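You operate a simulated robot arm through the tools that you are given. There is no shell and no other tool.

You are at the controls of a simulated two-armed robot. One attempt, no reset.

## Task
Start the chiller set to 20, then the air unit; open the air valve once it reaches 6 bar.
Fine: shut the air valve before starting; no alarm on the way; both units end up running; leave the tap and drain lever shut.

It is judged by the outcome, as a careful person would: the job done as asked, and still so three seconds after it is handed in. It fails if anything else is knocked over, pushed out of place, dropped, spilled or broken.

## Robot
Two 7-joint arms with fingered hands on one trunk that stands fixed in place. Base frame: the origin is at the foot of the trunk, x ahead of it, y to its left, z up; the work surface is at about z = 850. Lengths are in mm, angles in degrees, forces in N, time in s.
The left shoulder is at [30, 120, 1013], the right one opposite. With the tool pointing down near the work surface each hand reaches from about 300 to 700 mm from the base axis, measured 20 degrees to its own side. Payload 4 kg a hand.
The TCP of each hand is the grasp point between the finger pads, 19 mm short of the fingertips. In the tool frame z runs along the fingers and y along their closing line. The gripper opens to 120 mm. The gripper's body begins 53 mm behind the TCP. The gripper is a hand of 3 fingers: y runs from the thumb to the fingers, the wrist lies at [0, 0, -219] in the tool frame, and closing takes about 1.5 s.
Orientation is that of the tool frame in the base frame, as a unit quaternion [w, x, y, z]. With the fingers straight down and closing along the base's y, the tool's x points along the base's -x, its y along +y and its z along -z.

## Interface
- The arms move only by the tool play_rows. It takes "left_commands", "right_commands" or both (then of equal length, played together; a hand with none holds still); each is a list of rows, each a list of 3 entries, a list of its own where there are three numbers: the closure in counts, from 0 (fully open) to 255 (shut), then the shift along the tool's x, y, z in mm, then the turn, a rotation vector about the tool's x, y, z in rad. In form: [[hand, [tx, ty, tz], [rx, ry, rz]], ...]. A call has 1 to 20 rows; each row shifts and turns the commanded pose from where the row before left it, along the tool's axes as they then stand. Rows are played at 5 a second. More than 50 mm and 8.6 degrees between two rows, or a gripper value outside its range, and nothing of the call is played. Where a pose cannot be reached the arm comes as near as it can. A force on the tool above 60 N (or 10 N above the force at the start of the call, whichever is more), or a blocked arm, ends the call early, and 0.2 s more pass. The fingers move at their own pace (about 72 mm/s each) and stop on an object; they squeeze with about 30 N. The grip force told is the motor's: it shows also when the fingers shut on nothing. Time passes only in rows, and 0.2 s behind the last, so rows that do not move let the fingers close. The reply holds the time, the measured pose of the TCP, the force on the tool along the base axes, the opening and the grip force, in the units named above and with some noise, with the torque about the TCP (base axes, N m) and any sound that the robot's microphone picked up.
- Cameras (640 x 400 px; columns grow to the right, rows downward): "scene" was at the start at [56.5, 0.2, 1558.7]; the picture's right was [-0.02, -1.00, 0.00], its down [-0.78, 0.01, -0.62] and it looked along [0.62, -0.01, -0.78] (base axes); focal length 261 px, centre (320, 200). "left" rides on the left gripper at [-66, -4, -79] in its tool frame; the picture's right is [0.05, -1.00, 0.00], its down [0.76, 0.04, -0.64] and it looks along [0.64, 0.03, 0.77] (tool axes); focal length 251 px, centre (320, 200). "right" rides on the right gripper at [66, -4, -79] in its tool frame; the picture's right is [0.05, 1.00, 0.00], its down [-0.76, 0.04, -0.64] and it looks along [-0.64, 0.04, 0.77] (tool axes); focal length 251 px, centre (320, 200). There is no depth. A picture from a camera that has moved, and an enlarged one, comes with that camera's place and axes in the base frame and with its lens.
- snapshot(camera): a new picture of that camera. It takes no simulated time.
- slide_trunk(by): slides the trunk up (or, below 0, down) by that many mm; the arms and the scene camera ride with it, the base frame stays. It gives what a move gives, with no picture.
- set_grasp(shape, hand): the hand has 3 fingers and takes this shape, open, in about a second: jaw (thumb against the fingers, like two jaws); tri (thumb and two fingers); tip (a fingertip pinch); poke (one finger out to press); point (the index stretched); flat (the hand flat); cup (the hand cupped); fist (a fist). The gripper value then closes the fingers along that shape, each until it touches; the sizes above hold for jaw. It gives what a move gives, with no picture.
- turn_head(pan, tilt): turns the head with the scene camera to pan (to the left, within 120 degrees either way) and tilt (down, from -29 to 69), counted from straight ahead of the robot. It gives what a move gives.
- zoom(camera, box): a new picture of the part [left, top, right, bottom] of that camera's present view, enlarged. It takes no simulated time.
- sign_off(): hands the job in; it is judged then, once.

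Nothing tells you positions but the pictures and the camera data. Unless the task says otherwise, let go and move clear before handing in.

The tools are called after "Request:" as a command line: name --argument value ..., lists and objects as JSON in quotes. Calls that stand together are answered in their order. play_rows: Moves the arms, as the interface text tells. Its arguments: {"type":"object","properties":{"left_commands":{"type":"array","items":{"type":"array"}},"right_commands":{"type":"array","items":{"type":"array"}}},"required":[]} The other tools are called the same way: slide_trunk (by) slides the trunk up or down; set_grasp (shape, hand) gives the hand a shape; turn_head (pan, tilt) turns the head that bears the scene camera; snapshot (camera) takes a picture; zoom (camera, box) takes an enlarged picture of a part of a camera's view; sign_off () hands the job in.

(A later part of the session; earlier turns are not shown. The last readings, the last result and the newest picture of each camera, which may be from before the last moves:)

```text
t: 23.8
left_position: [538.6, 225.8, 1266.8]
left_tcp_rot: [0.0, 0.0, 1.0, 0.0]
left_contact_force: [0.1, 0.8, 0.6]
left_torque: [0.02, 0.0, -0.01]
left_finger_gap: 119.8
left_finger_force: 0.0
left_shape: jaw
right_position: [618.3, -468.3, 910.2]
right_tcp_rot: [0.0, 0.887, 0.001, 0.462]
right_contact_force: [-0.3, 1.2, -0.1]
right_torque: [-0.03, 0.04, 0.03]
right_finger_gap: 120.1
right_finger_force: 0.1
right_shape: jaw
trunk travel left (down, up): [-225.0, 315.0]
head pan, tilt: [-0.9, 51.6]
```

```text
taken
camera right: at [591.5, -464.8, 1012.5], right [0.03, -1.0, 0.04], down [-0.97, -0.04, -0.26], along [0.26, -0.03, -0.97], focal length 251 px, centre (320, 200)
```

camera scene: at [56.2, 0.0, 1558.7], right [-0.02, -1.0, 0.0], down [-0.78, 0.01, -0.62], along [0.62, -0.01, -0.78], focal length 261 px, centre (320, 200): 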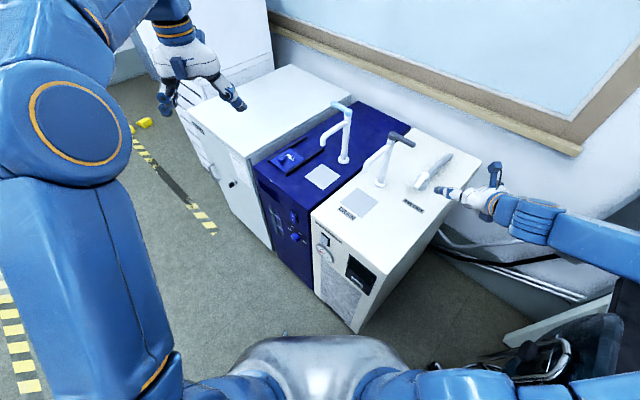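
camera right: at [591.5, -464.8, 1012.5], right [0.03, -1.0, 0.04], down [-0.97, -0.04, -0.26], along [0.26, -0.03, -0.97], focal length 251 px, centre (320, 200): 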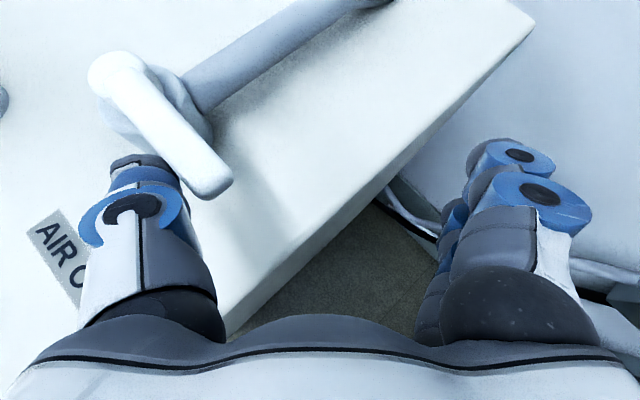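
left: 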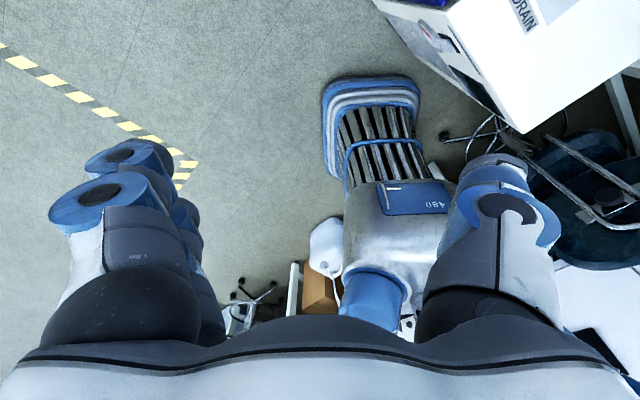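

The lever now stands square to its pipe (about 90° turned). I'll nudge slightly further to feel whether it's on its stop.

Request:
play_rows --right_commands '[[0, [1.7, 3, 2.5], [0, 0, 0]], [0, [1.7, 3, 2.5], [0, 0, 0]], [0, [0, 0, 0], [0, 0, 0]]]'

Request:
snapshot --camera "right"

```text
t: 24.6
left_position: [536.1, 226.8, 1268.7]
left_tcp_rot: [0.001, 0.0, 1.0, 0.0]
left_contact_force: [0.1, -0.2, -0.4]
left_torque: [-0.01, 0.02, 0.03]
left_finger_gap: 120.3
left_finger_force: 0.0
left_shape: jaw
right_position: [622.3, -473.2, 911.9]
right_tcp_rot: [0.0, 0.887, 0.0, 0.462]
right_contact_force: [-15.3, 6.5, -4.4]
right_torque: [-0.32, -0.04, 1.05]
right_finger_gap: 120.0
right_finger_force: 0.0
right_shape: jaw
trunk travel left (down, up): [-225.0, 315.0]
head pan, tilt: [-0.9, 51.6]
```

```text
taken
camera right: at [595.9, -470.8, 1011.8], right [0.03, -1.0, 0.04], down [-0.97, -0.04, -0.26], along [0.26, -0.03, -0.97], focal length 251 px, centre (320, 200)
```

right: 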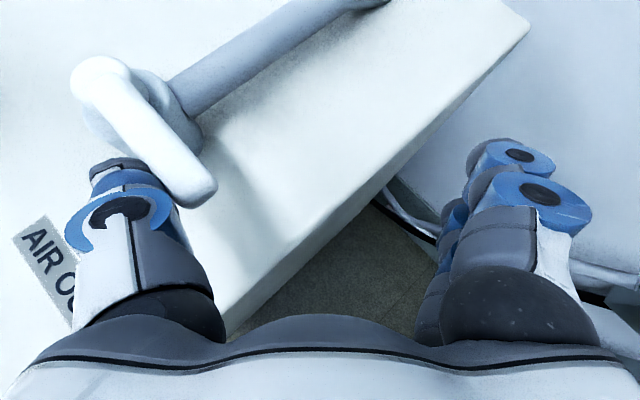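

Force rose to about 17 N with no more turning: the air valve is on its shut stop. I'll back the right hand off, up and to the right, ready to reopen it later, and then get the left hand ready.

Request:
play_rows --right_commands '[[0, [-17.2, 0, -24.6], [0, 0, 0]], [0, [28.7, 0, -20], [0, 0, 0]], [0, [28.7, 0, -20], [0, 0, 0]], [0, [0, 35, 0], [0, 0, 0]], [0, [0, 35, 0], [0, 0, 0]]]'

Request:
snapshot --camera "scene"

Request:
zoom --camera "scene" --box '[380, 120, 480, 200]'

Request:
snapshot --camera "right"

```text
t: 25.8
left_position: [538.4, 225.1, 1266.1]
left_tcp_rot: [0.0, 0.0, 1.0, 0.0]
left_contact_force: [-0.2, 0.8, -0.9]
left_torque: [0.03, 0.01, -0.02]
left_finger_gap: 119.9
left_finger_force: 0.1
left_shape: jaw
right_position: [593.7, -543.0, 979.4]
right_tcp_rot: [0.0, 0.887, 0.0, 0.461]
right_contact_force: [0.2, -0.1, -0.1]
right_torque: [-0.01, -0.02, 0.03]
right_finger_gap: 120.1
right_finger_force: 0.2
right_shape: jaw
trunk travel left (down, up): [-225.0, 315.0]
head pan, tilt: [-0.9, 51.6]
```

```text
taken
camera scene: at [56.4, 0.0, 1558.7], right [-0.02, -1.0, 0.0], down [-0.78, 0.01, -0.62], along [0.62, -0.01, -0.78], focal length 261 px, centre (320, 200)
```

scene: 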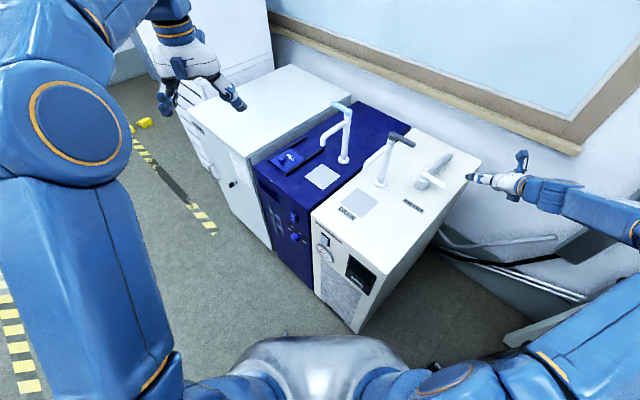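

```text
5.00 times, centred on (430, 160) of scene
camera zoom: at [56.4, 0.0, 1558.7], right [-0.02, -1.0, 0.0], down [-0.78, 0.01, -0.62], along [0.62, -0.01, -0.78], focal length 1305 px, centre (-230, 400)
```

zoom: 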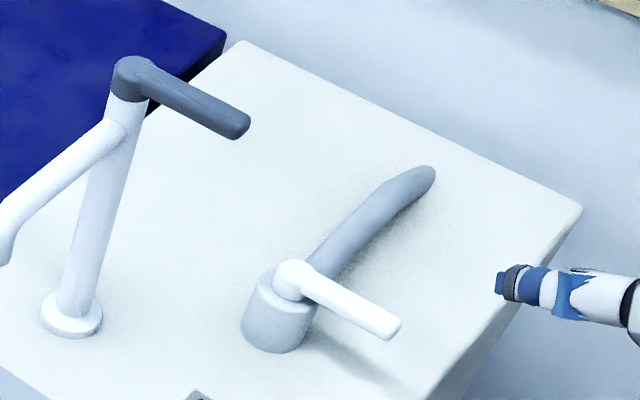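

```text
taken
camera right: at [569.0, -540.3, 1080.1], right [0.03, -1.0, 0.04], down [-0.97, -0.04, -0.26], along [0.26, -0.03, -0.97], focal length 251 px, centre (320, 200)
```

right: 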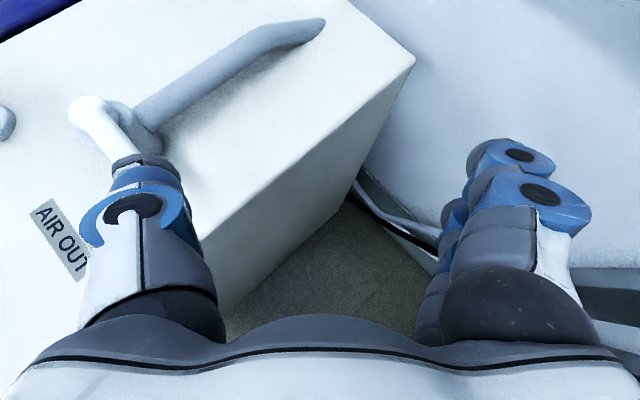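

The lever is square across the pipe: the air valve is shut. Now the left hand: I'll pitch it forward 90° and yaw it 45° so that it faces the chiller's front panel squarely, camera on top.

Request:
play_rows --left_commands '[[0, [0, 0, 0], [0, -0.1428, 0]], [0, [0, 0, 0], [0, -0.1428, 0]], [0, [0, 0, 0], [0, -0.1428, 0]], [0, [0, 0, 0], [0, -0.1428, 0]], [0, [0, 0, 0], [0, -0.1428, 0]], [0, [0, 0, 0], [0, -0.1428, 0]], [0, [0, 0, 0], [0, -0.1428, 0]], [0, [0, 0, 0], [0, -0.1428, 0]], [0, [0, 0, 0], [0, -0.1428, 0]], [0, [0, 0, 0], [0, -0.1428, 0]], [0, [0, 0, 0], [0, -0.1428, 0]], [0, [0, 0, 0], [0.1309, 0, 0]], [0, [0, 0, 0], [0.1309, 0, 0]], [0, [0, 0, 0], [0.1309, 0, 0]], [0, [0, 0, 0], [0.1309, 0, 0]], [0, [0, 0, 0], [0.1309, 0, 0]], [0, [0, 0, 0], [0.1309, 0, 0]]]'

Request:
snapshot --camera "scene"

Request:
snapshot --camera "left"

```text
t: 29.4
left_position: [542.0, 226.3, 1268.4]
left_tcp_rot: [0.652, 0.27, 0.654, -0.27]
left_contact_force: [0.3, 0.6, 1.5]
left_torque: [0.01, 0.0, -0.04]
left_finger_gap: 120.0
left_finger_force: 0.2
left_shape: jaw
left hand out of reach, approached as far as the arm can: row 8, 9, 16
right_position: [596.3, -543.2, 978.4]
right_tcp_rot: [-0.002, 0.887, 0.0, 0.461]
right_contact_force: [-0.1, -0.5, 0.6]
right_torque: [0.05, 0.0, -0.01]
right_finger_gap: 120.1
right_finger_force: 0.1
right_shape: jaw
trunk travel left (down, up): [-225.0, 315.0]
head pan, tilt: [-0.9, 51.6]
```

```text
taken
camera scene: at [57.0, -1.3, 1558.6], right [-0.02, -1.0, 0.0], down [-0.78, 0.01, -0.62], along [0.62, -0.01, -0.78], focal length 261 px, centre (320, 200)
```

scene: 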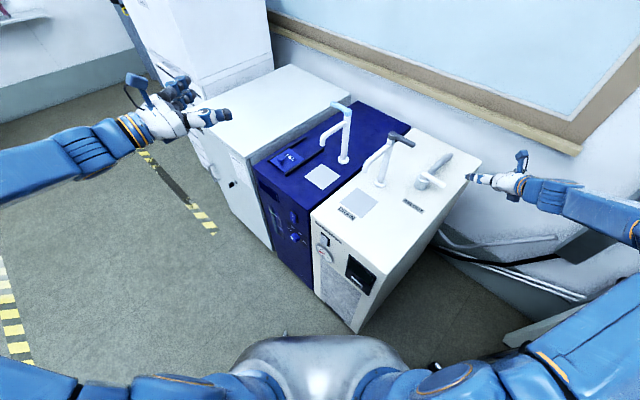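

```text
taken
camera left: at [483.4, 280.4, 1334.9], right [-0.71, -0.71, -0.05], down [-0.43, 0.48, -0.76], along [0.56, -0.52, -0.64], focal length 251 px, centre (320, 200)
```

left: 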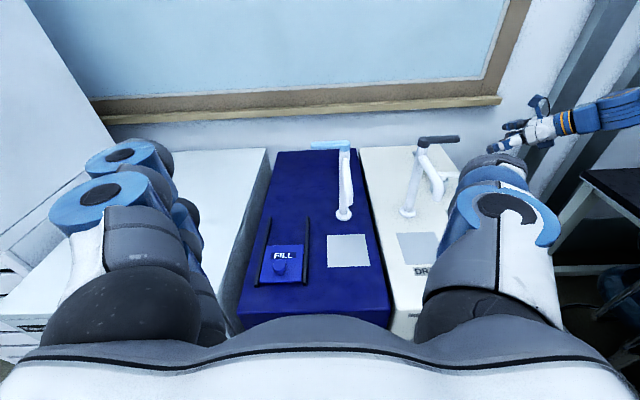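

The left camera view is square to the units. I'll lower the left hand about 540 mm in front of the chiller to look at the dial, switch and level gauge.

Request:
play_rows --left_commands '[[0, [49, -2.7, 0], [0, 0, 0]], [0, [49, -2.7, 0], [0, 0, 0]], [0, [49, -2.7, 0], [0, 0, 0]], [0, [49, -2.7, 0], [0, 0, 0]], [0, [49, -2.7, 0], [0, 0, 0]], [0, [49, -2.7, 0], [0, 0, 0]], [0, [49, -2.7, 0], [0, 0, 0]], [0, [49, -2.7, 0], [0, 0, 0]], [0, [49, -2.7, 0], [0, 0, 0]], [0, [49, -2.7, 0], [0, 0, 0]], [0, [49, -2.7, 0], [0, 0, 0]]]'

Request:
snapshot --camera "scene"

Request:
snapshot --camera "left"

```text
t: 31.8
left_position: [509.5, 216.9, 829.4]
left_tcp_rot: [0.652, 0.272, 0.653, -0.271]
left_contact_force: [0.4, -0.9, 0.4]
left_torque: [0.01, 0.03, -0.02]
left_finger_gap: 120.1
left_finger_force: 0.1
left_shape: jaw
left hand out of reach, approached as far as the arm can: row 9, 10, 11
right_position: [595.4, -543.6, 979.0]
right_tcp_rot: [-0.001, 0.887, 0.0, 0.462]
right_contact_force: [0.7, -0.3, -0.5]
right_torque: [0.04, 0.02, -0.02]
right_finger_gap: 120.0
right_finger_force: 0.0
right_shape: jaw
trunk travel left (down, up): [-225.0, 315.0]
head pan, tilt: [-0.9, 51.6]
```

```text
taken
camera scene: at [56.8, 0.0, 1558.7], right [-0.02, -1.0, 0.0], down [-0.78, 0.01, -0.62], along [0.62, -0.01, -0.78], focal length 261 px, centre (320, 200)
```

scene: 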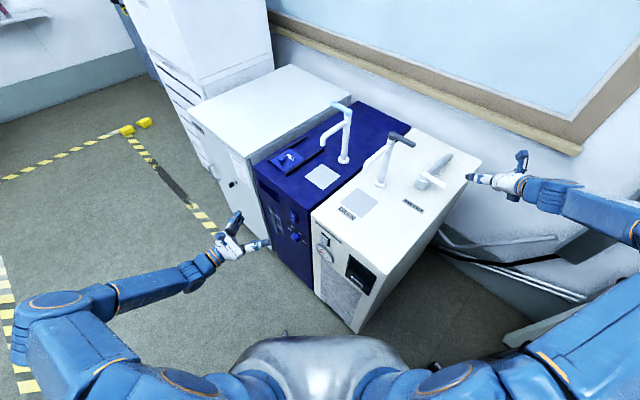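

```text
taken
camera left: at [451.4, 270.8, 896.8], right [-0.71, -0.71, -0.05], down [-0.43, 0.49, -0.76], along [0.56, -0.52, -0.64], focal length 251 px, centre (320, 200)
```

left: 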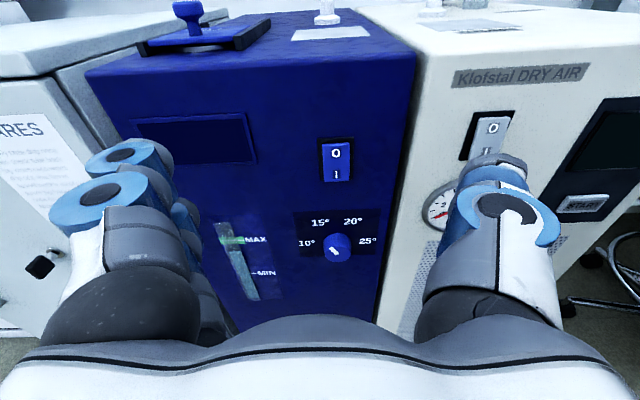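

The arm stopped at z≈829 by its own limits, so I'll need to lower the trunk later. From here I already see the dial face; I'll zoom in on it and on the switches.

Request:
zoom --camera "left" --box '[285, 120, 395, 280]'

Request:
zoom --camera "left" --box '[205, 205, 305, 315]'

Request:
zoom --camera "left" --box '[410, 90, 640, 240]'

```text
2.50 times, centred on (340, 200) of left
camera zoom: at [451.4, 270.8, 896.8], right [-0.71, -0.71, -0.05], down [-0.43, 0.49, -0.76], along [0.56, -0.52, -0.64], focal length 629 px, centre (270, 200)
```

zoom: 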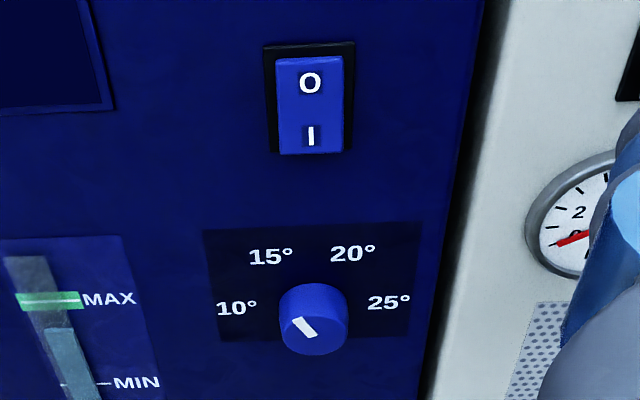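

```text
3.64 times, centred on (255, 260) of left
camera zoom: at [451.4, 270.8, 896.8], right [-0.71, -0.71, -0.05], down [-0.43, 0.49, -0.76], along [0.56, -0.52, -0.64], focal length 914 px, centre (556, -18)
```

zoom: 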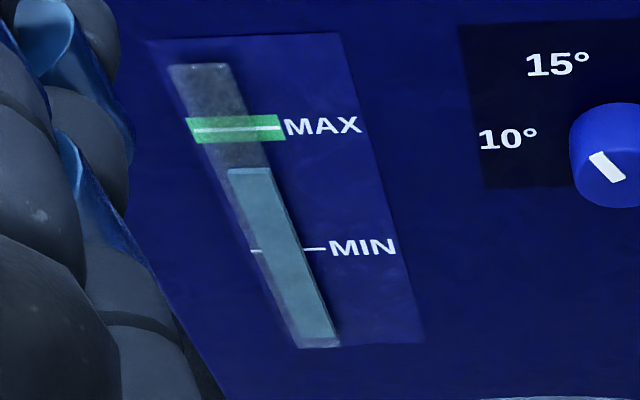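

```text
2.67 times, centred on (525, 165) of left
camera zoom: at [451.4, 270.8, 896.8], right [-0.71, -0.71, -0.05], down [-0.43, 0.49, -0.76], along [0.56, -0.52, -0.64], focal length 670 px, centre (-227, 293)
```

zoom: 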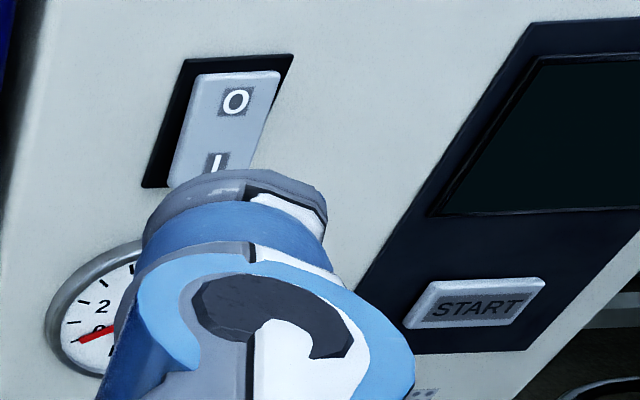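

The chiller's level is between MIN and MAX (fine), the dial pointer sits between 10° and 15°, labels are 60° apart. I'll raise the right hand so it stays clear, then lower the trunk 150 mm so the left arm can reach the low front panel.

Request:
play_rows --right_commands '[[0, [32.8, 0, -22.9], [0, 0, 0]], [0, [32.8, 0, -22.9], [0, 0, 0]], [0, [32.8, 0, -22.9], [0, 0, 0]], [0, [32.8, 0, -22.9], [0, 0, 0]]]'

Request:
slide_trunk --by -150

Request:
snapshot --camera "scene"

Request:
snapshot --camera "left"

```text
t: 32.8
left_position: [510.0, 218.4, 831.7]
left_tcp_rot: [0.653, 0.271, 0.653, -0.271]
left_contact_force: [0.2, -0.4, -0.8]
left_torque: [0.03, 0.03, -0.06]
left_finger_gap: 119.8
left_finger_force: 0.0
left_shape: jaw
right_position: [593.5, -544.0, 1142.2]
right_tcp_rot: [0.0, 0.887, 0.0, 0.462]
right_contact_force: [0.2, 0.6, -0.1]
right_torque: [0.01, -0.01, 0.0]
right_finger_gap: 120.0
right_finger_force: 0.1
right_shape: jaw
trunk travel left (down, up): [-225.0, 315.0]
head pan, tilt: [-0.9, 51.6]
```

```text
t: 34.5
left_position: [510.1, 217.6, 680.4]
left_tcp_rot: [0.652, 0.271, 0.654, -0.27]
left_contact_force: [0.6, 0.6, -0.3]
left_torque: [-0.01, -0.01, 0.01]
left_finger_gap: 120.0
left_finger_force: 0.1
left_shape: jaw
right_position: [592.4, -545.3, 992.0]
right_tcp_rot: [-0.001, 0.887, 0.0, 0.462]
right_contact_force: [-0.1, 0.2, -0.2]
right_torque: [-0.04, 0.01, -0.02]
right_finger_gap: 120.3
right_finger_force: 0.1
right_shape: jaw
trunk travel left (down, up): [-75.0, 465.0]
head pan, tilt: [-0.9, 51.6]
```

```text
taken
camera scene: at [56.1, 0.3, 1408.8], right [-0.02, -1.0, 0.0], down [-0.78, 0.01, -0.62], along [0.62, -0.01, -0.78], focal length 261 px, centre (320, 200)
```

scene: 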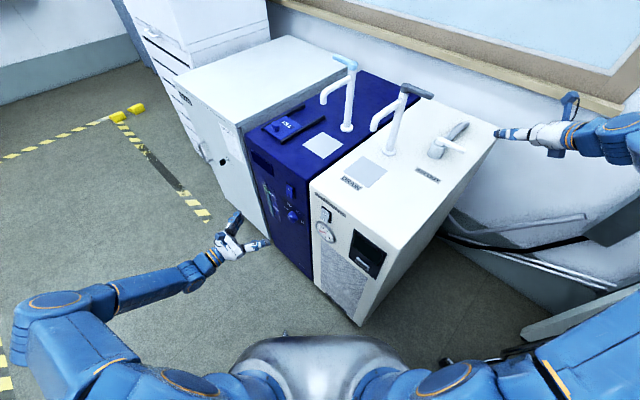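

```text
taken
camera left: at [451.2, 271.2, 747.3], right [-0.71, -0.71, -0.05], down [-0.43, 0.48, -0.76], along [0.57, -0.52, -0.64], focal length 251 px, centre (320, 200)
```

left: 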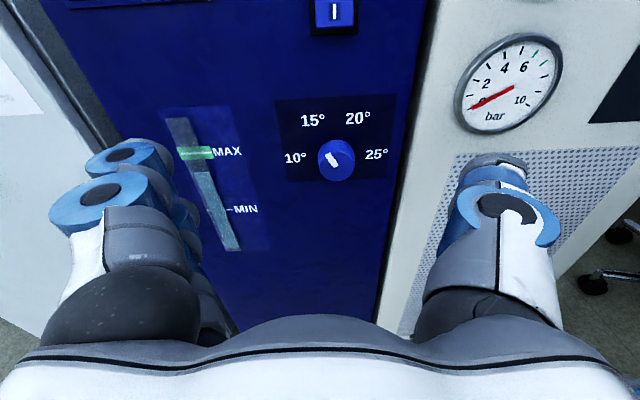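

Good, the trunk dropped in under 2 s and the dial, level and gauge (0 bar, green marks past 6) are in clear view. I'll zoom in on the dial pointer.

Request:
zoom --camera "left" --box '[270, 90, 400, 190]'

Request:
zoom --camera "left" --box '[445, 20, 575, 140]'

Request:
zoom --camera "scene" --box '[240, 160, 400, 300]'

```text
4.00 times, centred on (335, 140) of left
camera zoom: at [451.2, 271.2, 747.3], right [-0.71, -0.71, -0.05], down [-0.43, 0.48, -0.76], along [0.57, -0.52, -0.64], focal length 1006 px, centre (260, 440)
```

zoom: 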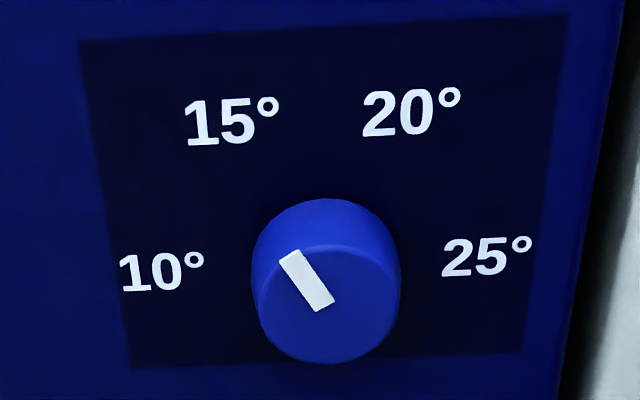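

```text
3.33 times, centred on (510, 80) of left
camera zoom: at [451.2, 271.2, 747.3], right [-0.71, -0.71, -0.05], down [-0.43, 0.48, -0.76], along [0.57, -0.52, -0.64], focal length 838 px, centre (-313, 600)
```

zoom: 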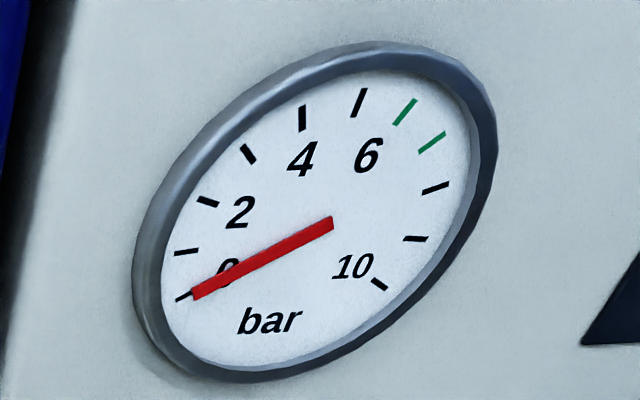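

```text
2.86 times, centred on (320, 230) of scene
camera zoom: at [56.1, 0.3, 1408.8], right [-0.02, -1.0, 0.0], down [-0.78, 0.01, -0.62], along [0.62, -0.01, -0.78], focal length 746 px, centre (320, 114)
```

zoom: 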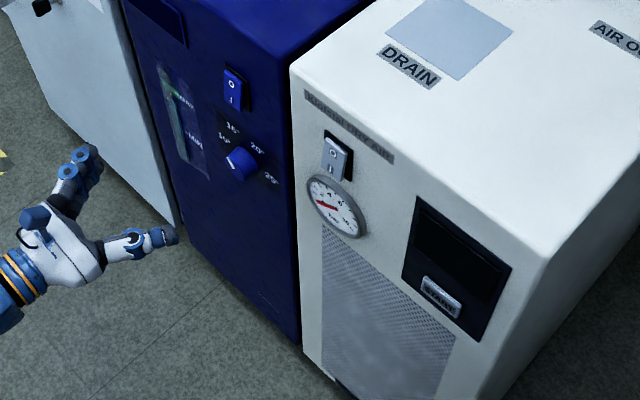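

The pointer is at 15°, so I must turn the knob 60° clockwise to reach 20°. The knob axis is at about (620, 87, 606), 37 mm across and 25 mm deep. I'll back the right hand a bit, then lower the trunk the last 75 mm for a good left-arm posture.

Request:
play_rows --right_commands '[[0, [-0.8, 0, -36], [0, 0, 0]], [0, [-0.8, 0, -36], [0, 0, 0]]]'

Request:
slide_trunk --by -75

Request:
snapshot --camera "left"

Request:
snapshot --camera "scene"

```text
t: 35.1
left_position: [510.5, 217.9, 682.0]
left_tcp_rot: [0.653, 0.27, 0.654, -0.27]
left_contact_force: [1.1, 0.1, 0.2]
left_torque: [0.02, 0.0, 0.02]
left_finger_gap: 119.9
left_finger_force: 0.0
left_shape: jaw
right_position: [532.8, -543.5, 1031.2]
right_tcp_rot: [0.0, 0.886, 0.001, 0.463]
right_contact_force: [-0.2, -0.1, 1.0]
right_torque: [-0.02, 0.01, -0.02]
right_finger_gap: 120.0
right_finger_force: 0.1
right_shape: jaw
trunk travel left (down, up): [-75.0, 465.0]
head pan, tilt: [-0.9, 51.6]
```

```text
t: 36.3
left_position: [509.2, 216.4, 606.5]
left_tcp_rot: [0.653, 0.27, 0.654, -0.27]
left_contact_force: [-0.7, -0.5, 0.5]
left_torque: [0.01, -0.01, 0.0]
left_finger_gap: 119.7
left_finger_force: 0.1
left_shape: jaw
right_position: [531.9, -541.7, 956.2]
right_tcp_rot: [0.0, 0.887, 0.0, 0.462]
right_contact_force: [0.6, 0.1, 0.2]
right_torque: [-0.01, -0.02, 0.03]
right_finger_gap: 120.1
right_finger_force: 0.1
right_shape: jaw
trunk travel left (down, up): [0.0, 540.0]
head pan, tilt: [-0.9, 51.6]
```

```text
taken
camera left: at [451.1, 271.1, 672.3], right [-0.71, -0.71, -0.05], down [-0.43, 0.48, -0.76], along [0.57, -0.52, -0.64], focal length 251 px, centre (320, 200)
```

left: 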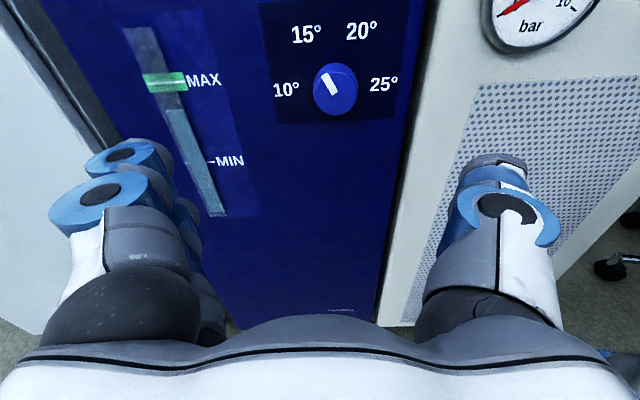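

```text
taken
camera scene: at [56.0, 0.3, 1333.8], right [-0.02, -1.0, 0.0], down [-0.78, 0.01, -0.62], along [0.62, -0.01, -0.78], focal length 261 px, centre (320, 200)
```

scene: 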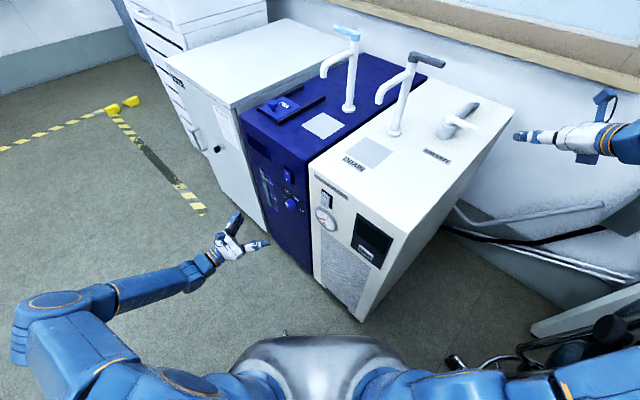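

I'm level with the knob, about 150 mm in front. Before gripping I'll test in free air that the wrist can roll 60° clockwise here.

Request:
play_rows --left_commands '[[0, [0, -13.5, 0], [0, 0, 0.131]], [0, [0, 0, 0], [0, 0, 0.131]], [0, [0, 0, 0], [0, 0, 0.131]], [0, [0, 0, 0], [0, 0, 0.131]], [0, [0, 0, 0], [0, 0, 0.131]], [0, [0, 0, 0], [0, 0, 0.131]], [0, [0, 0, 0], [0, 0, 0.131]], [0, [0, 0, 0], [0, 0, 0.131]]]'

Request:
snapshot --camera "left"

```text
t: 38.1
left_position: [499.8, 209.6, 606.3]
left_tcp_rot: [0.7, 0.563, 0.43, 0.094]
left_contact_force: [-0.2, 0.2, -0.1]
left_torque: [-0.02, 0.0, -0.01]
left_finger_gap: 119.8
left_finger_force: 0.0
left_shape: jaw
right_position: [530.8, -543.4, 956.0]
right_tcp_rot: [0.0, 0.887, -0.001, 0.462]
right_contact_force: [0.1, -0.3, -0.6]
right_torque: [0.01, 0.0, 0.0]
right_finger_gap: 120.3
right_finger_force: 0.1
right_shape: jaw
trunk travel left (down, up): [0.0, 540.0]
head pan, tilt: [-0.9, 51.6]
```

```text
taken
camera left: at [402.3, 223.1, 635.8], right [-0.32, -0.32, -0.89], down [0.03, 0.94, -0.34], along [0.95, -0.13, -0.29], focal length 251 px, centre (320, 200)
```

left: 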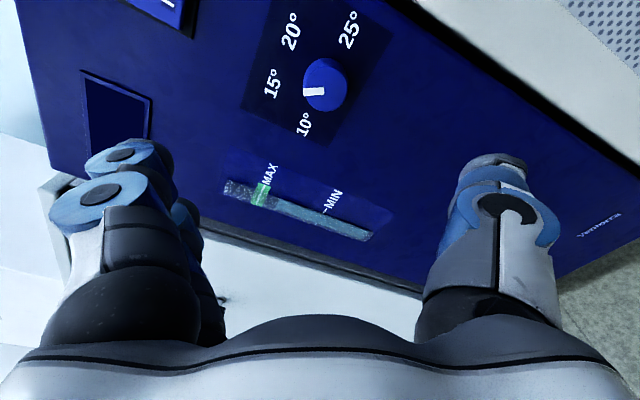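

The roll is reachable. I'll roll back and advance to about 45 mm short of the grip position, then check alignment.

Request:
play_rows --left_commands '[[0, [0, 0, 0], [0, 0, -0.131]], [0, [0, 0, 0], [0, 0, -0.131]], [0, [0, 0, 0], [0, 0, -0.131]], [0, [0, 0, 0], [0, 0, -0.131]], [0, [0, 0, 0], [0, 0, -0.131]], [0, [0, 0, 0], [0, 0, -0.131]], [0, [0, 0, 0], [0, 0, -0.131]], [0, [0, 0, 0], [0, 0, -0.131]], [0, [0, -1, 35], [0, 0, 0]], [0, [0, 0, 35], [0, 0, 0]], [0, [0, 0, 30], [0, 0, 0]]]'

Request:
snapshot --camera "left"

Request:
zoom --camera "scene" --box '[210, 140, 370, 270]'

```text
t: 40.5
left_position: [564.9, 142.2, 632.1]
left_tcp_rot: [0.652, 0.27, 0.655, -0.27]
left_contact_force: [-0.2, 0.5, -0.2]
left_torque: [0.01, 0.01, 0.03]
left_finger_gap: 120.1
left_finger_force: 0.0
left_shape: jaw
left hand out of reach, approached as far as the arm can: row 9, 10, 11
right_position: [531.7, -542.9, 955.6]
right_tcp_rot: [-0.001, 0.887, 0.001, 0.462]
right_contact_force: [-0.1, 0.9, -0.3]
right_torque: [0.0, -0.02, 0.04]
right_finger_gap: 120.2
right_finger_force: 0.1
right_shape: jaw
trunk travel left (down, up): [0.0, 540.0]
head pan, tilt: [-0.9, 51.6]
```

```text
taken
camera left: at [506.3, 196.7, 698.3], right [-0.71, -0.71, -0.05], down [-0.43, 0.49, -0.76], along [0.56, -0.51, -0.65], focal length 251 px, centre (320, 200)
```

left: 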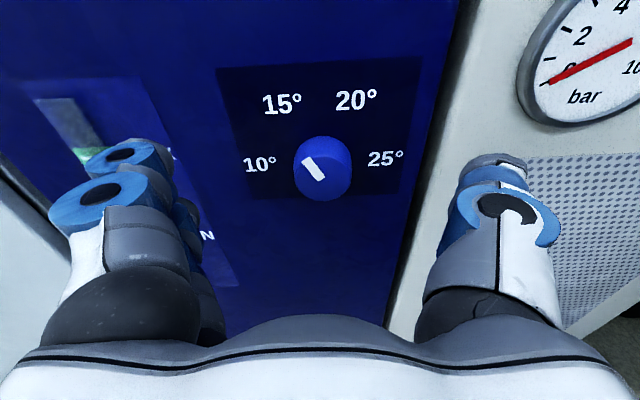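

```text
3.08 times, centred on (290, 205) of scene
camera zoom: at [56.2, 0.1, 1333.7], right [-0.02, -1.0, 0.0], down [-0.78, 0.01, -0.62], along [0.62, -0.01, -0.78], focal length 803 px, centre (412, 185)
```

zoom: 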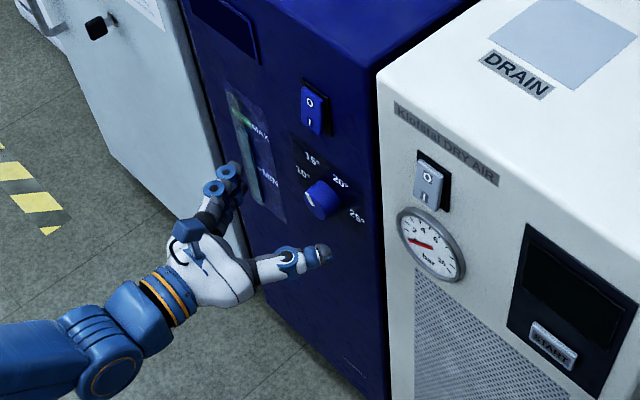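

At zero roll the arm can't get lower than z≈632 here. I'll see whether a partial clockwise roll frees it, since the rolled pose reached z=606 earlier.

Request:
play_rows --left_commands '[[0, [0, 0, 0], [0, 0, 0.131]], [0, [0, 0, 0], [0, 0, 0.131]], [0, [0, 0, 0], [0, 0, 0.131]], [0, [0, 0, 0], [0, 0, 0.131]]]'

```text
t: 41.5
left_position: [564.3, 143.0, 632.0]
left_tcp_rot: [0.7, 0.433, 0.561, -0.091]
left_contact_force: [0.6, -0.5, -0.2]
left_torque: [-0.01, 0.01, 0.0]
left_finger_gap: 120.1
left_finger_force: 0.1
left_shape: jaw
right_position: [532.4, -544.0, 956.9]
right_tcp_rot: [0.0, 0.887, 0.0, 0.461]
right_contact_force: [-0.5, 0.0, 0.6]
right_torque: [-0.05, 0.0, 0.0]
right_finger_gap: 120.0
right_finger_force: 0.2
right_shape: jaw
trunk travel left (down, up): [0.0, 540.0]
head pan, tilt: [-0.9, 51.6]
```

Request:
play_rows --left_commands '[[0, [11.2, -6.5, 0], [0, 0, 0]], [0, [11.2, -6.5, 0], [0, 0, 0]]]'

```text
t: 42.1
left_position: [562.1, 145.4, 630.9]
left_tcp_rot: [0.699, 0.432, 0.562, -0.093]
left_contact_force: [0.2, -0.5, 0.3]
left_torque: [0.01, -0.01, 0.01]
left_finger_gap: 119.9
left_finger_force: 0.1
left_shape: jaw
left hand out of reach, approached as far as the arm can: row 1, 2
right_position: [532.4, -544.3, 955.6]
right_tcp_rot: [0.0, 0.887, -0.001, 0.462]
right_contact_force: [0.5, 0.4, -0.1]
right_torque: [-0.01, 0.01, -0.01]
right_finger_gap: 120.0
right_finger_force: 0.0
right_shape: jaw
trunk travel left (down, up): [0.0, 540.0]
head pan, tilt: [-0.9, 51.6]
```

The limit is wrist bend, not roll. I'll undo the roll and pitch the hand 25° downward instead, then try lowering again.

Request:
play_rows --left_commands '[[0, [0, 0, 0], [0, 0, -0.131]], [0, [0, 0, 0], [0, 0, -0.131]], [0, [0, 0, 0], [0, 0, -0.131]], [0, [0, 0, 0], [0, 0, -0.131]], [0, [0, 0, 0], [0, 0.1454, 0]], [0, [0, 0, 0], [0, 0.1454, 0]], [0, [0, 0, 0], [0, 0.1454, 0]], [0, [11.3, 0, -5.3], [0, 0, 0]], [0, [11.3, 0, -5.3], [0, 0, 0]]]'

Request:
snapshot --camera "left"

```text
t: 44.1
left_position: [550.1, 158.4, 617.7]
left_tcp_rot: [0.496, 0.323, 0.779, -0.206]
left_contact_force: [0.8, 0.7, -0.2]
left_torque: [-0.03, -0.01, -0.01]
left_finger_gap: 119.9
left_finger_force: 0.1
left_shape: jaw
right_position: [531.3, -544.3, 956.7]
right_tcp_rot: [0.0, 0.887, -0.001, 0.463]
right_contact_force: [-0.2, 0.1, -0.5]
right_torque: [-0.04, 0.02, -0.02]
right_finger_gap: 120.0
right_finger_force: 0.0
right_shape: jaw
trunk travel left (down, up): [0.0, 540.0]
head pan, tilt: [-0.9, 51.6]
```

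```text
taken
camera left: at [516.7, 186.7, 710.4], right [-0.72, -0.69, -0.05], down [-0.61, 0.67, -0.42], along [0.32, -0.27, -0.91], focal length 251 px, centre (320, 200)
```

left: 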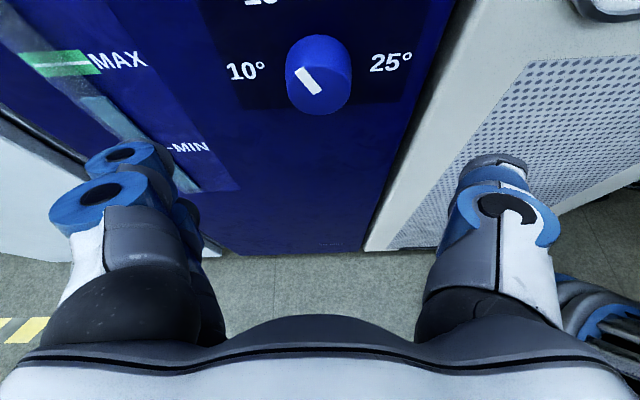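

Pitched down, the arm reaches. I'm now at (550, 158, 618); I'll advance along the panel normal toward the knob, stopping with the open fingers just short of it.

Request:
play_rows --left_commands '[[0, [-4.2, 0, 15.2], [0, 0, 0]], [0, [-4.2, 0, 15.2], [0, 0, 0]], [0, [-4.2, 0, 15.2], [0, 0, 0]]]'

Request:
snapshot --camera "left"

Request:
zoom --camera "scene" --box '[230, 140, 350, 250]'

```text
t: 44.9
left_position: [583.4, 124.9, 608.0]
left_tcp_rot: [0.495, 0.323, 0.78, -0.205]
left_contact_force: [0.0, 0.1, 0.0]
left_torque: [0.0, 0.0, 0.01]
left_finger_gap: 120.0
left_finger_force: 0.0
left_shape: jaw
right_position: [530.6, -543.5, 955.8]
right_tcp_rot: [0.0, 0.887, -0.001, 0.462]
right_contact_force: [-0.1, 0.8, 0.1]
right_torque: [0.02, 0.02, 0.0]
right_finger_gap: 120.1
right_finger_force: 0.1
right_shape: jaw
trunk travel left (down, up): [0.0, 540.0]
head pan, tilt: [-0.9, 51.6]
```

```text
taken
camera left: at [550.5, 153.2, 702.1], right [-0.72, -0.69, -0.05], down [-0.61, 0.67, -0.42], along [0.32, -0.27, -0.91], focal length 251 px, centre (320, 200)
```

left: 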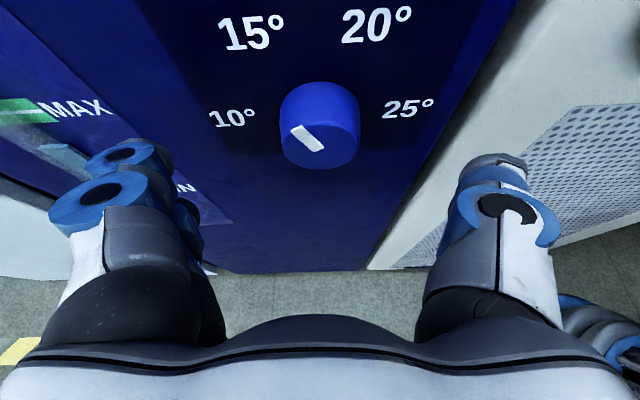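

```text
3.64 times, centred on (290, 195) of scene
camera zoom: at [56.3, 0.2, 1333.7], right [-0.02, -1.0, 0.0], down [-0.78, 0.01, -0.62], along [0.62, -0.01, -0.78], focal length 949 px, centre (429, 218)
```

zoom: 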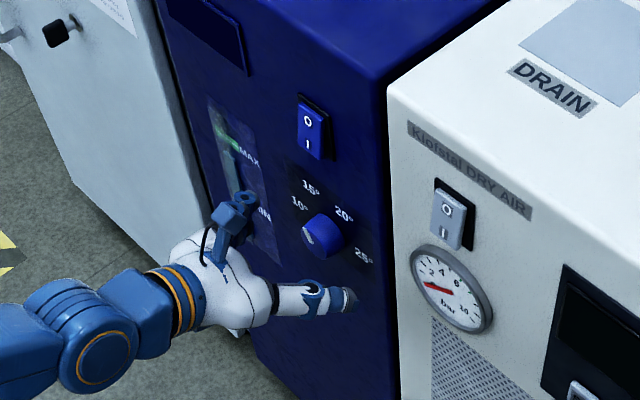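

Alignment looks right: knob centred on the tool. I'll try flattening the pitch by 10° for a squarer grip, part-close to ~68 mm, and see if the position holds.

Request:
play_rows --left_commands '[[110, [0, 0, 0], [0, -0.0873, 0]], [110, [0, 0, 0], [0, -0.0873, 0]], [110, [0, 0, 0], [0, 0, 0]]]'

```text
t: 45.7
left_position: [582.7, 124.7, 609.5]
left_tcp_rot: [0.562, 0.304, 0.733, -0.233]
left_contact_force: [-0.2, -0.9, 0.8]
left_torque: [0.0, 0.01, 0.0]
left_finger_gap: 68.7
left_finger_force: 0.1
left_shape: jaw
right_position: [531.7, -543.4, 955.0]
right_tcp_rot: [-0.001, 0.887, 0.0, 0.461]
right_contact_force: [0.1, 0.2, 0.1]
right_torque: [-0.01, 0.02, -0.04]
right_finger_gap: 119.7
right_finger_force: 0.1
right_shape: jaw
trunk travel left (down, up): [0.0, 540.0]
head pan, tilt: [-0.9, 51.6]
```

Request:
play_rows --left_commands '[[110, [-2, 0, 13], [0, 0, 0]], [110, [-2, 0, 13], [0, 0, 0]]]'

Request:
snapshot --camera "left"

Request:
zoom --camera "scene" --box '[250, 150, 350, 240]'

```text
t: 46.3
left_position: [597.2, 108.2, 610.5]
left_tcp_rot: [0.562, 0.303, 0.734, -0.233]
left_contact_force: [0.2, 0.2, -0.4]
left_torque: [0.03, 0.01, -0.03]
left_finger_gap: 69.3
left_finger_force: 0.2
left_shape: jaw
left hand out of reach, approached as far as the arm can: row 2
right_position: [532.4, -543.1, 955.1]
right_tcp_rot: [0.0, 0.887, 0.0, 0.462]
right_contact_force: [-0.3, 0.3, -0.3]
right_torque: [0.0, -0.01, 0.02]
right_finger_gap: 119.9
right_finger_force: 0.2
right_shape: jaw
trunk travel left (down, up): [0.0, 540.0]
head pan, tilt: [-0.9, 51.6]
```

```text
taken
camera left: at [552.8, 149.6, 694.0], right [-0.72, -0.7, -0.05], down [-0.55, 0.61, -0.57], along [0.43, -0.38, -0.82], focal length 251 px, centre (320, 200)
```

left: 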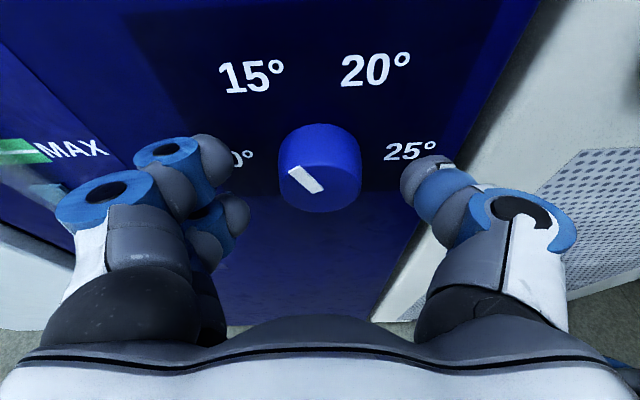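

```text
4.44 times, centred on (300, 195) of scene
camera zoom: at [56.0, 0.3, 1333.7], right [-0.02, -1.0, 0.0], down [-0.78, 0.01, -0.62], along [0.62, -0.01, -0.78], focal length 1160 px, centre (409, 222)
```

zoom: 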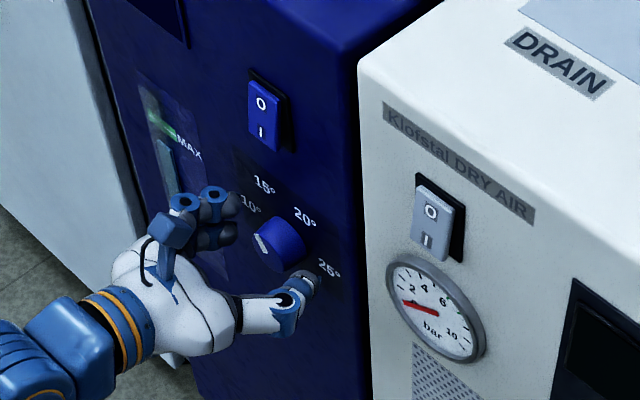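

15° pitch hits the limit at z≈610, so I'll go back to 25° pitch and turn about the knob's own axis from −30° to +30°. I'll first rehearse that sweep around the knob with the fingers open so nothing touches.

Request:
play_rows --left_commands '[[110, [0, 0, 0], [0, 0.0873, 0]], [110, [0, 0, 0], [0, 0.0873, 0]], [110, [3.1, 1.9, 4.0], [0, 0, 0]], [110, [0, 0, 0], [0.0554, 0, -0.1187]], [110, [0, 0, 0], [0.0554, 0, -0.1187]], [110, [0, 0, 0], [0.0554, 0, -0.1187]], [110, [0, 0, 0], [0.0554, 0, -0.1187]]]'

Request:
snapshot --camera "left"

```text
t: 47.9
left_position: [592.4, 111.4, 607.8]
left_tcp_rot: [0.397, 0.182, 0.806, -0.4]
left_contact_force: [0.9, 0.4, -0.8]
left_torque: [-0.02, -0.02, 0.0]
left_finger_gap: 68.8
left_finger_force: 0.0
left_shape: jaw
left hand out of reach, approached as far as the arm can: row 6, 7
right_position: [532.0, -543.6, 955.6]
right_tcp_rot: [0.0, 0.887, -0.001, 0.461]
right_contact_force: [-0.5, 0.0, -0.9]
right_torque: [-0.01, -0.01, 0.0]
right_finger_gap: 120.0
right_finger_force: 0.1
right_shape: jaw
trunk travel left (down, up): [0.0, 540.0]
head pan, tilt: [-0.9, 51.6]
```

```text
taken
camera left: at [591.7, 174.7, 691.4], right [-0.64, -0.61, 0.46], down [-0.77, 0.51, -0.39], along [0.0, -0.6, -0.8], focal length 251 px, centre (320, 200)
```

left: 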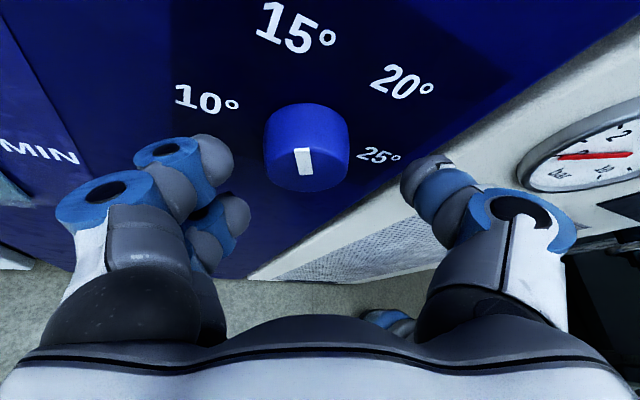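

Turned to −30° the arm falls 8 mm short. I'll test the other side, from 0° to +60°, which should suit the left arm better.

Request:
play_rows --left_commands '[[110, [0, 0, 0], [-0.0554, 0, 0.1187]], [110, [0, 0, 0], [-0.0554, 0, 0.1187]], [110, [0, 0, 0], [-0.0554, 0, 0.1187]], [110, [0, 0, 0], [-0.0554, 0, 0.1187]]]'

```text
t: 48.9
left_position: [592.6, 111.5, 610.1]
left_tcp_rot: [0.49, 0.312, 0.783, -0.221]
left_contact_force: [0.4, 0.1, 0.8]
left_torque: [-0.01, -0.02, 0.01]
left_finger_gap: 68.6
left_finger_force: 0.0
left_shape: jaw
right_position: [531.6, -543.2, 955.5]
right_tcp_rot: [-0.001, 0.887, 0.0, 0.462]
right_contact_force: [-0.7, -0.7, -0.4]
right_torque: [0.05, -0.01, -0.02]
right_finger_gap: 120.1
right_finger_force: 0.0
right_shape: jaw
trunk travel left (down, up): [0.0, 540.0]
head pan, tilt: [-0.9, 51.6]
```

Request:
play_rows --left_commands '[[110, [0.3, 2.8, 8.8], [0, 0, 0]], [110, [0, 0, 0], [-0.0554, 0, 0.1187]], [110, [0, 0, 0], [-0.0554, 0, 0.1187]], [110, [0, 0, 0], [-0.0554, 0, 0.1187]], [110, [0, 0, 0], [-0.0554, 0, 0.1187]]]'

Request:
snapshot --camera "left"

```text
t: 50.1
left_position: [598.6, 110.6, 605.4]
left_tcp_rot: [0.563, 0.441, 0.699, 0.004]
left_contact_force: [-0.7, 0.1, -0.4]
left_torque: [-0.01, 0.03, 0.02]
left_finger_gap: 68.6
left_finger_force: 0.0
left_shape: jaw
right_position: [532.2, -543.1, 955.2]
right_tcp_rot: [0.0, 0.887, -0.001, 0.461]
right_contact_force: [-0.9, 0.4, -1.1]
right_torque: [-0.03, 0.03, -0.01]
right_finger_gap: 120.3
right_finger_force: 0.1
right_shape: jaw
trunk travel left (down, up): [0.0, 540.0]
head pan, tilt: [-0.9, 51.6]
```

```text
taken
camera left: at [533.6, 105.9, 684.0], right [-0.61, -0.58, -0.54], down [-0.47, 0.82, -0.34], along [0.64, 0.04, -0.77], focal length 251 px, centre (320, 200)
```

left: 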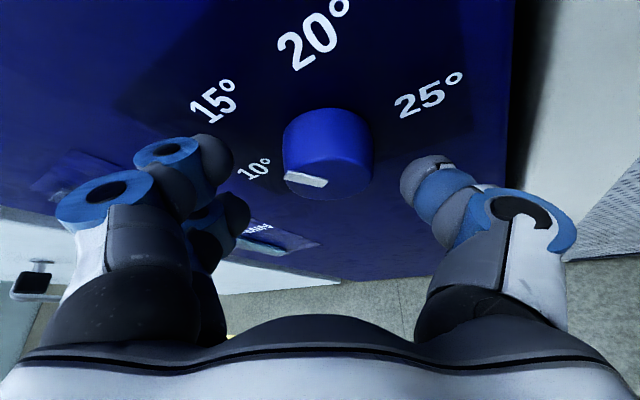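

No limit on this side. I continue the rehearsal to +60°.

Request:
play_rows --left_commands '[[110, [0, 0, 0], [-0.0554, 0, 0.1187]], [110, [0, 0, 0], [-0.0554, 0, 0.1187]], [110, [0, 0, 0], [-0.0554, 0, 0.1187]], [110, [0, 0, 0], [-0.0554, 0, 0.1187]]]'

Request:
snapshot --camera "left"

Request:
zoom --camera "scene" --box '[240, 150, 360, 250]'

```text
t: 51.1
left_position: [589.5, 124.4, 618.9]
left_tcp_rot: [0.591, 0.528, 0.572, 0.212]
left_contact_force: [-0.9, 0.0, 0.8]
left_torque: [0.01, 0.01, -0.04]
left_finger_gap: 68.7
left_finger_force: 0.0
left_shape: jaw
left hand out of reach, approached as far as the arm can: row 1, 2, 3, 4
right_position: [532.3, -543.7, 955.5]
right_tcp_rot: [-0.001, 0.887, 0.0, 0.462]
right_contact_force: [0.5, -0.3, 0.5]
right_torque: [0.03, -0.04, -0.02]
right_finger_gap: 120.1
right_finger_force: 0.0
right_shape: jaw
trunk travel left (down, up): [0.0, 540.0]
head pan, tilt: [-0.9, 51.6]
```

```text
taken
camera left: at [499.9, 98.1, 662.6], right [-0.34, -0.3, -0.89], down [-0.37, 0.91, -0.17], along [0.87, 0.27, -0.42], focal length 251 px, centre (320, 200)
```

left: 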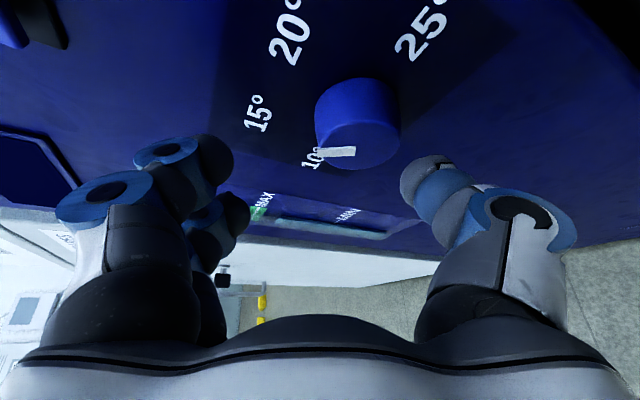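

```text
4.00 times, centred on (300, 200) of scene
camera zoom: at [56.2, 0.2, 1333.7], right [-0.02, -1.0, 0.0], down [-0.78, 0.01, -0.62], along [0.62, -0.01, -0.78], focal length 1044 px, centre (400, 200)
```

zoom: 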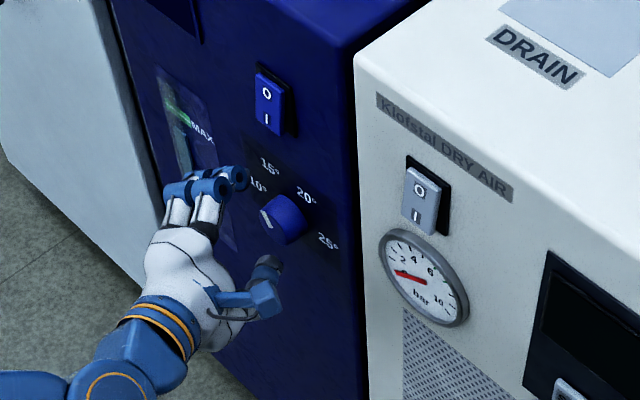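

Beyond +30° the arm runs out, so I'll turn the knob in two 30° bites. I return to 0° and re-centre on the knob.

Request:
play_rows --left_commands '[[110, [0, 0, 0], [0.0554, 0, -0.1187]], [110, [0, 0, 0], [0.0554, 0, -0.1187]], [110, [0, 0, 0], [0.0554, 0, -0.1187]], [110, [0, 0, 0], [0.0554, 0, -0.1187]], [110, [0, 0, 0], [0.0554, 0, -0.1187]], [110, [0, 0, 0], [0.0554, 0, -0.1187]], [110, [0, 0, 0], [0.0554, 0, -0.1187]], [110, [0, 0, 0], [0.0554, 0, -0.1187]]]'

```text
t: 52.9
left_position: [590.2, 126.5, 619.1]
left_tcp_rot: [0.504, 0.333, 0.775, -0.184]
left_contact_force: [-0.4, -0.1, 0.7]
left_torque: [0.0, 0.0, 0.01]
left_finger_gap: 69.0
left_finger_force: 0.1
left_shape: jaw
left hand out of reach, approached as far as the arm can: row 8
right_position: [533.1, -543.6, 955.3]
right_tcp_rot: [0.0, 0.887, -0.001, 0.461]
right_contact_force: [0.7, 1.2, 0.0]
right_torque: [-0.02, 0.0, -0.01]
right_finger_gap: 120.0
right_finger_force: 0.2
right_shape: jaw
trunk travel left (down, up): [0.0, 540.0]
head pan, tilt: [-0.9, 51.6]
```

Request:
play_rows --left_commands '[[110, [1.5, -3.45, 11.85], [0, 0, 0]], [110, [1.5, -3.45, 11.85], [0, 0, 0]]]'

Request:
snapshot --camera "left"

```text
t: 53.5
left_position: [600.4, 106.0, 606.7]
left_tcp_rot: [0.505, 0.333, 0.775, -0.184]
left_contact_force: [-0.4, 0.2, -0.1]
left_torque: [0.01, 0.01, 0.01]
left_finger_gap: 68.9
left_finger_force: 0.1
left_shape: jaw
right_position: [531.2, -544.5, 955.7]
right_tcp_rot: [-0.001, 0.887, -0.001, 0.462]
right_contact_force: [0.5, 0.0, 0.8]
right_torque: [0.0, -0.02, 0.0]
right_finger_gap: 120.1
right_finger_force: 0.1
right_shape: jaw
trunk travel left (down, up): [0.0, 540.0]
head pan, tilt: [-0.9, 51.6]
```

```text
taken
camera left: at [562.8, 131.3, 699.7], right [-0.72, -0.69, -0.1], down [-0.6, 0.68, -0.42], along [0.36, -0.24, -0.9], focal length 251 px, centre (320, 200)
```

left: 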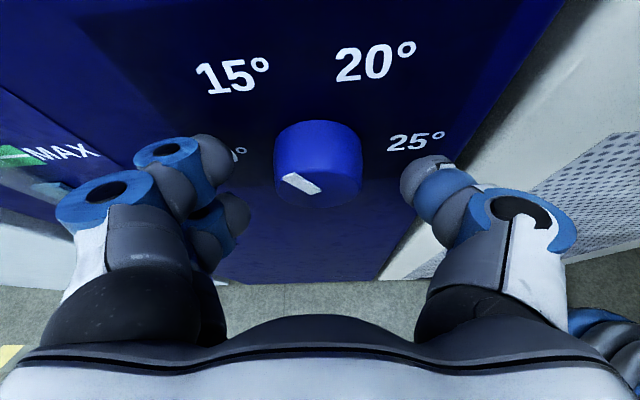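

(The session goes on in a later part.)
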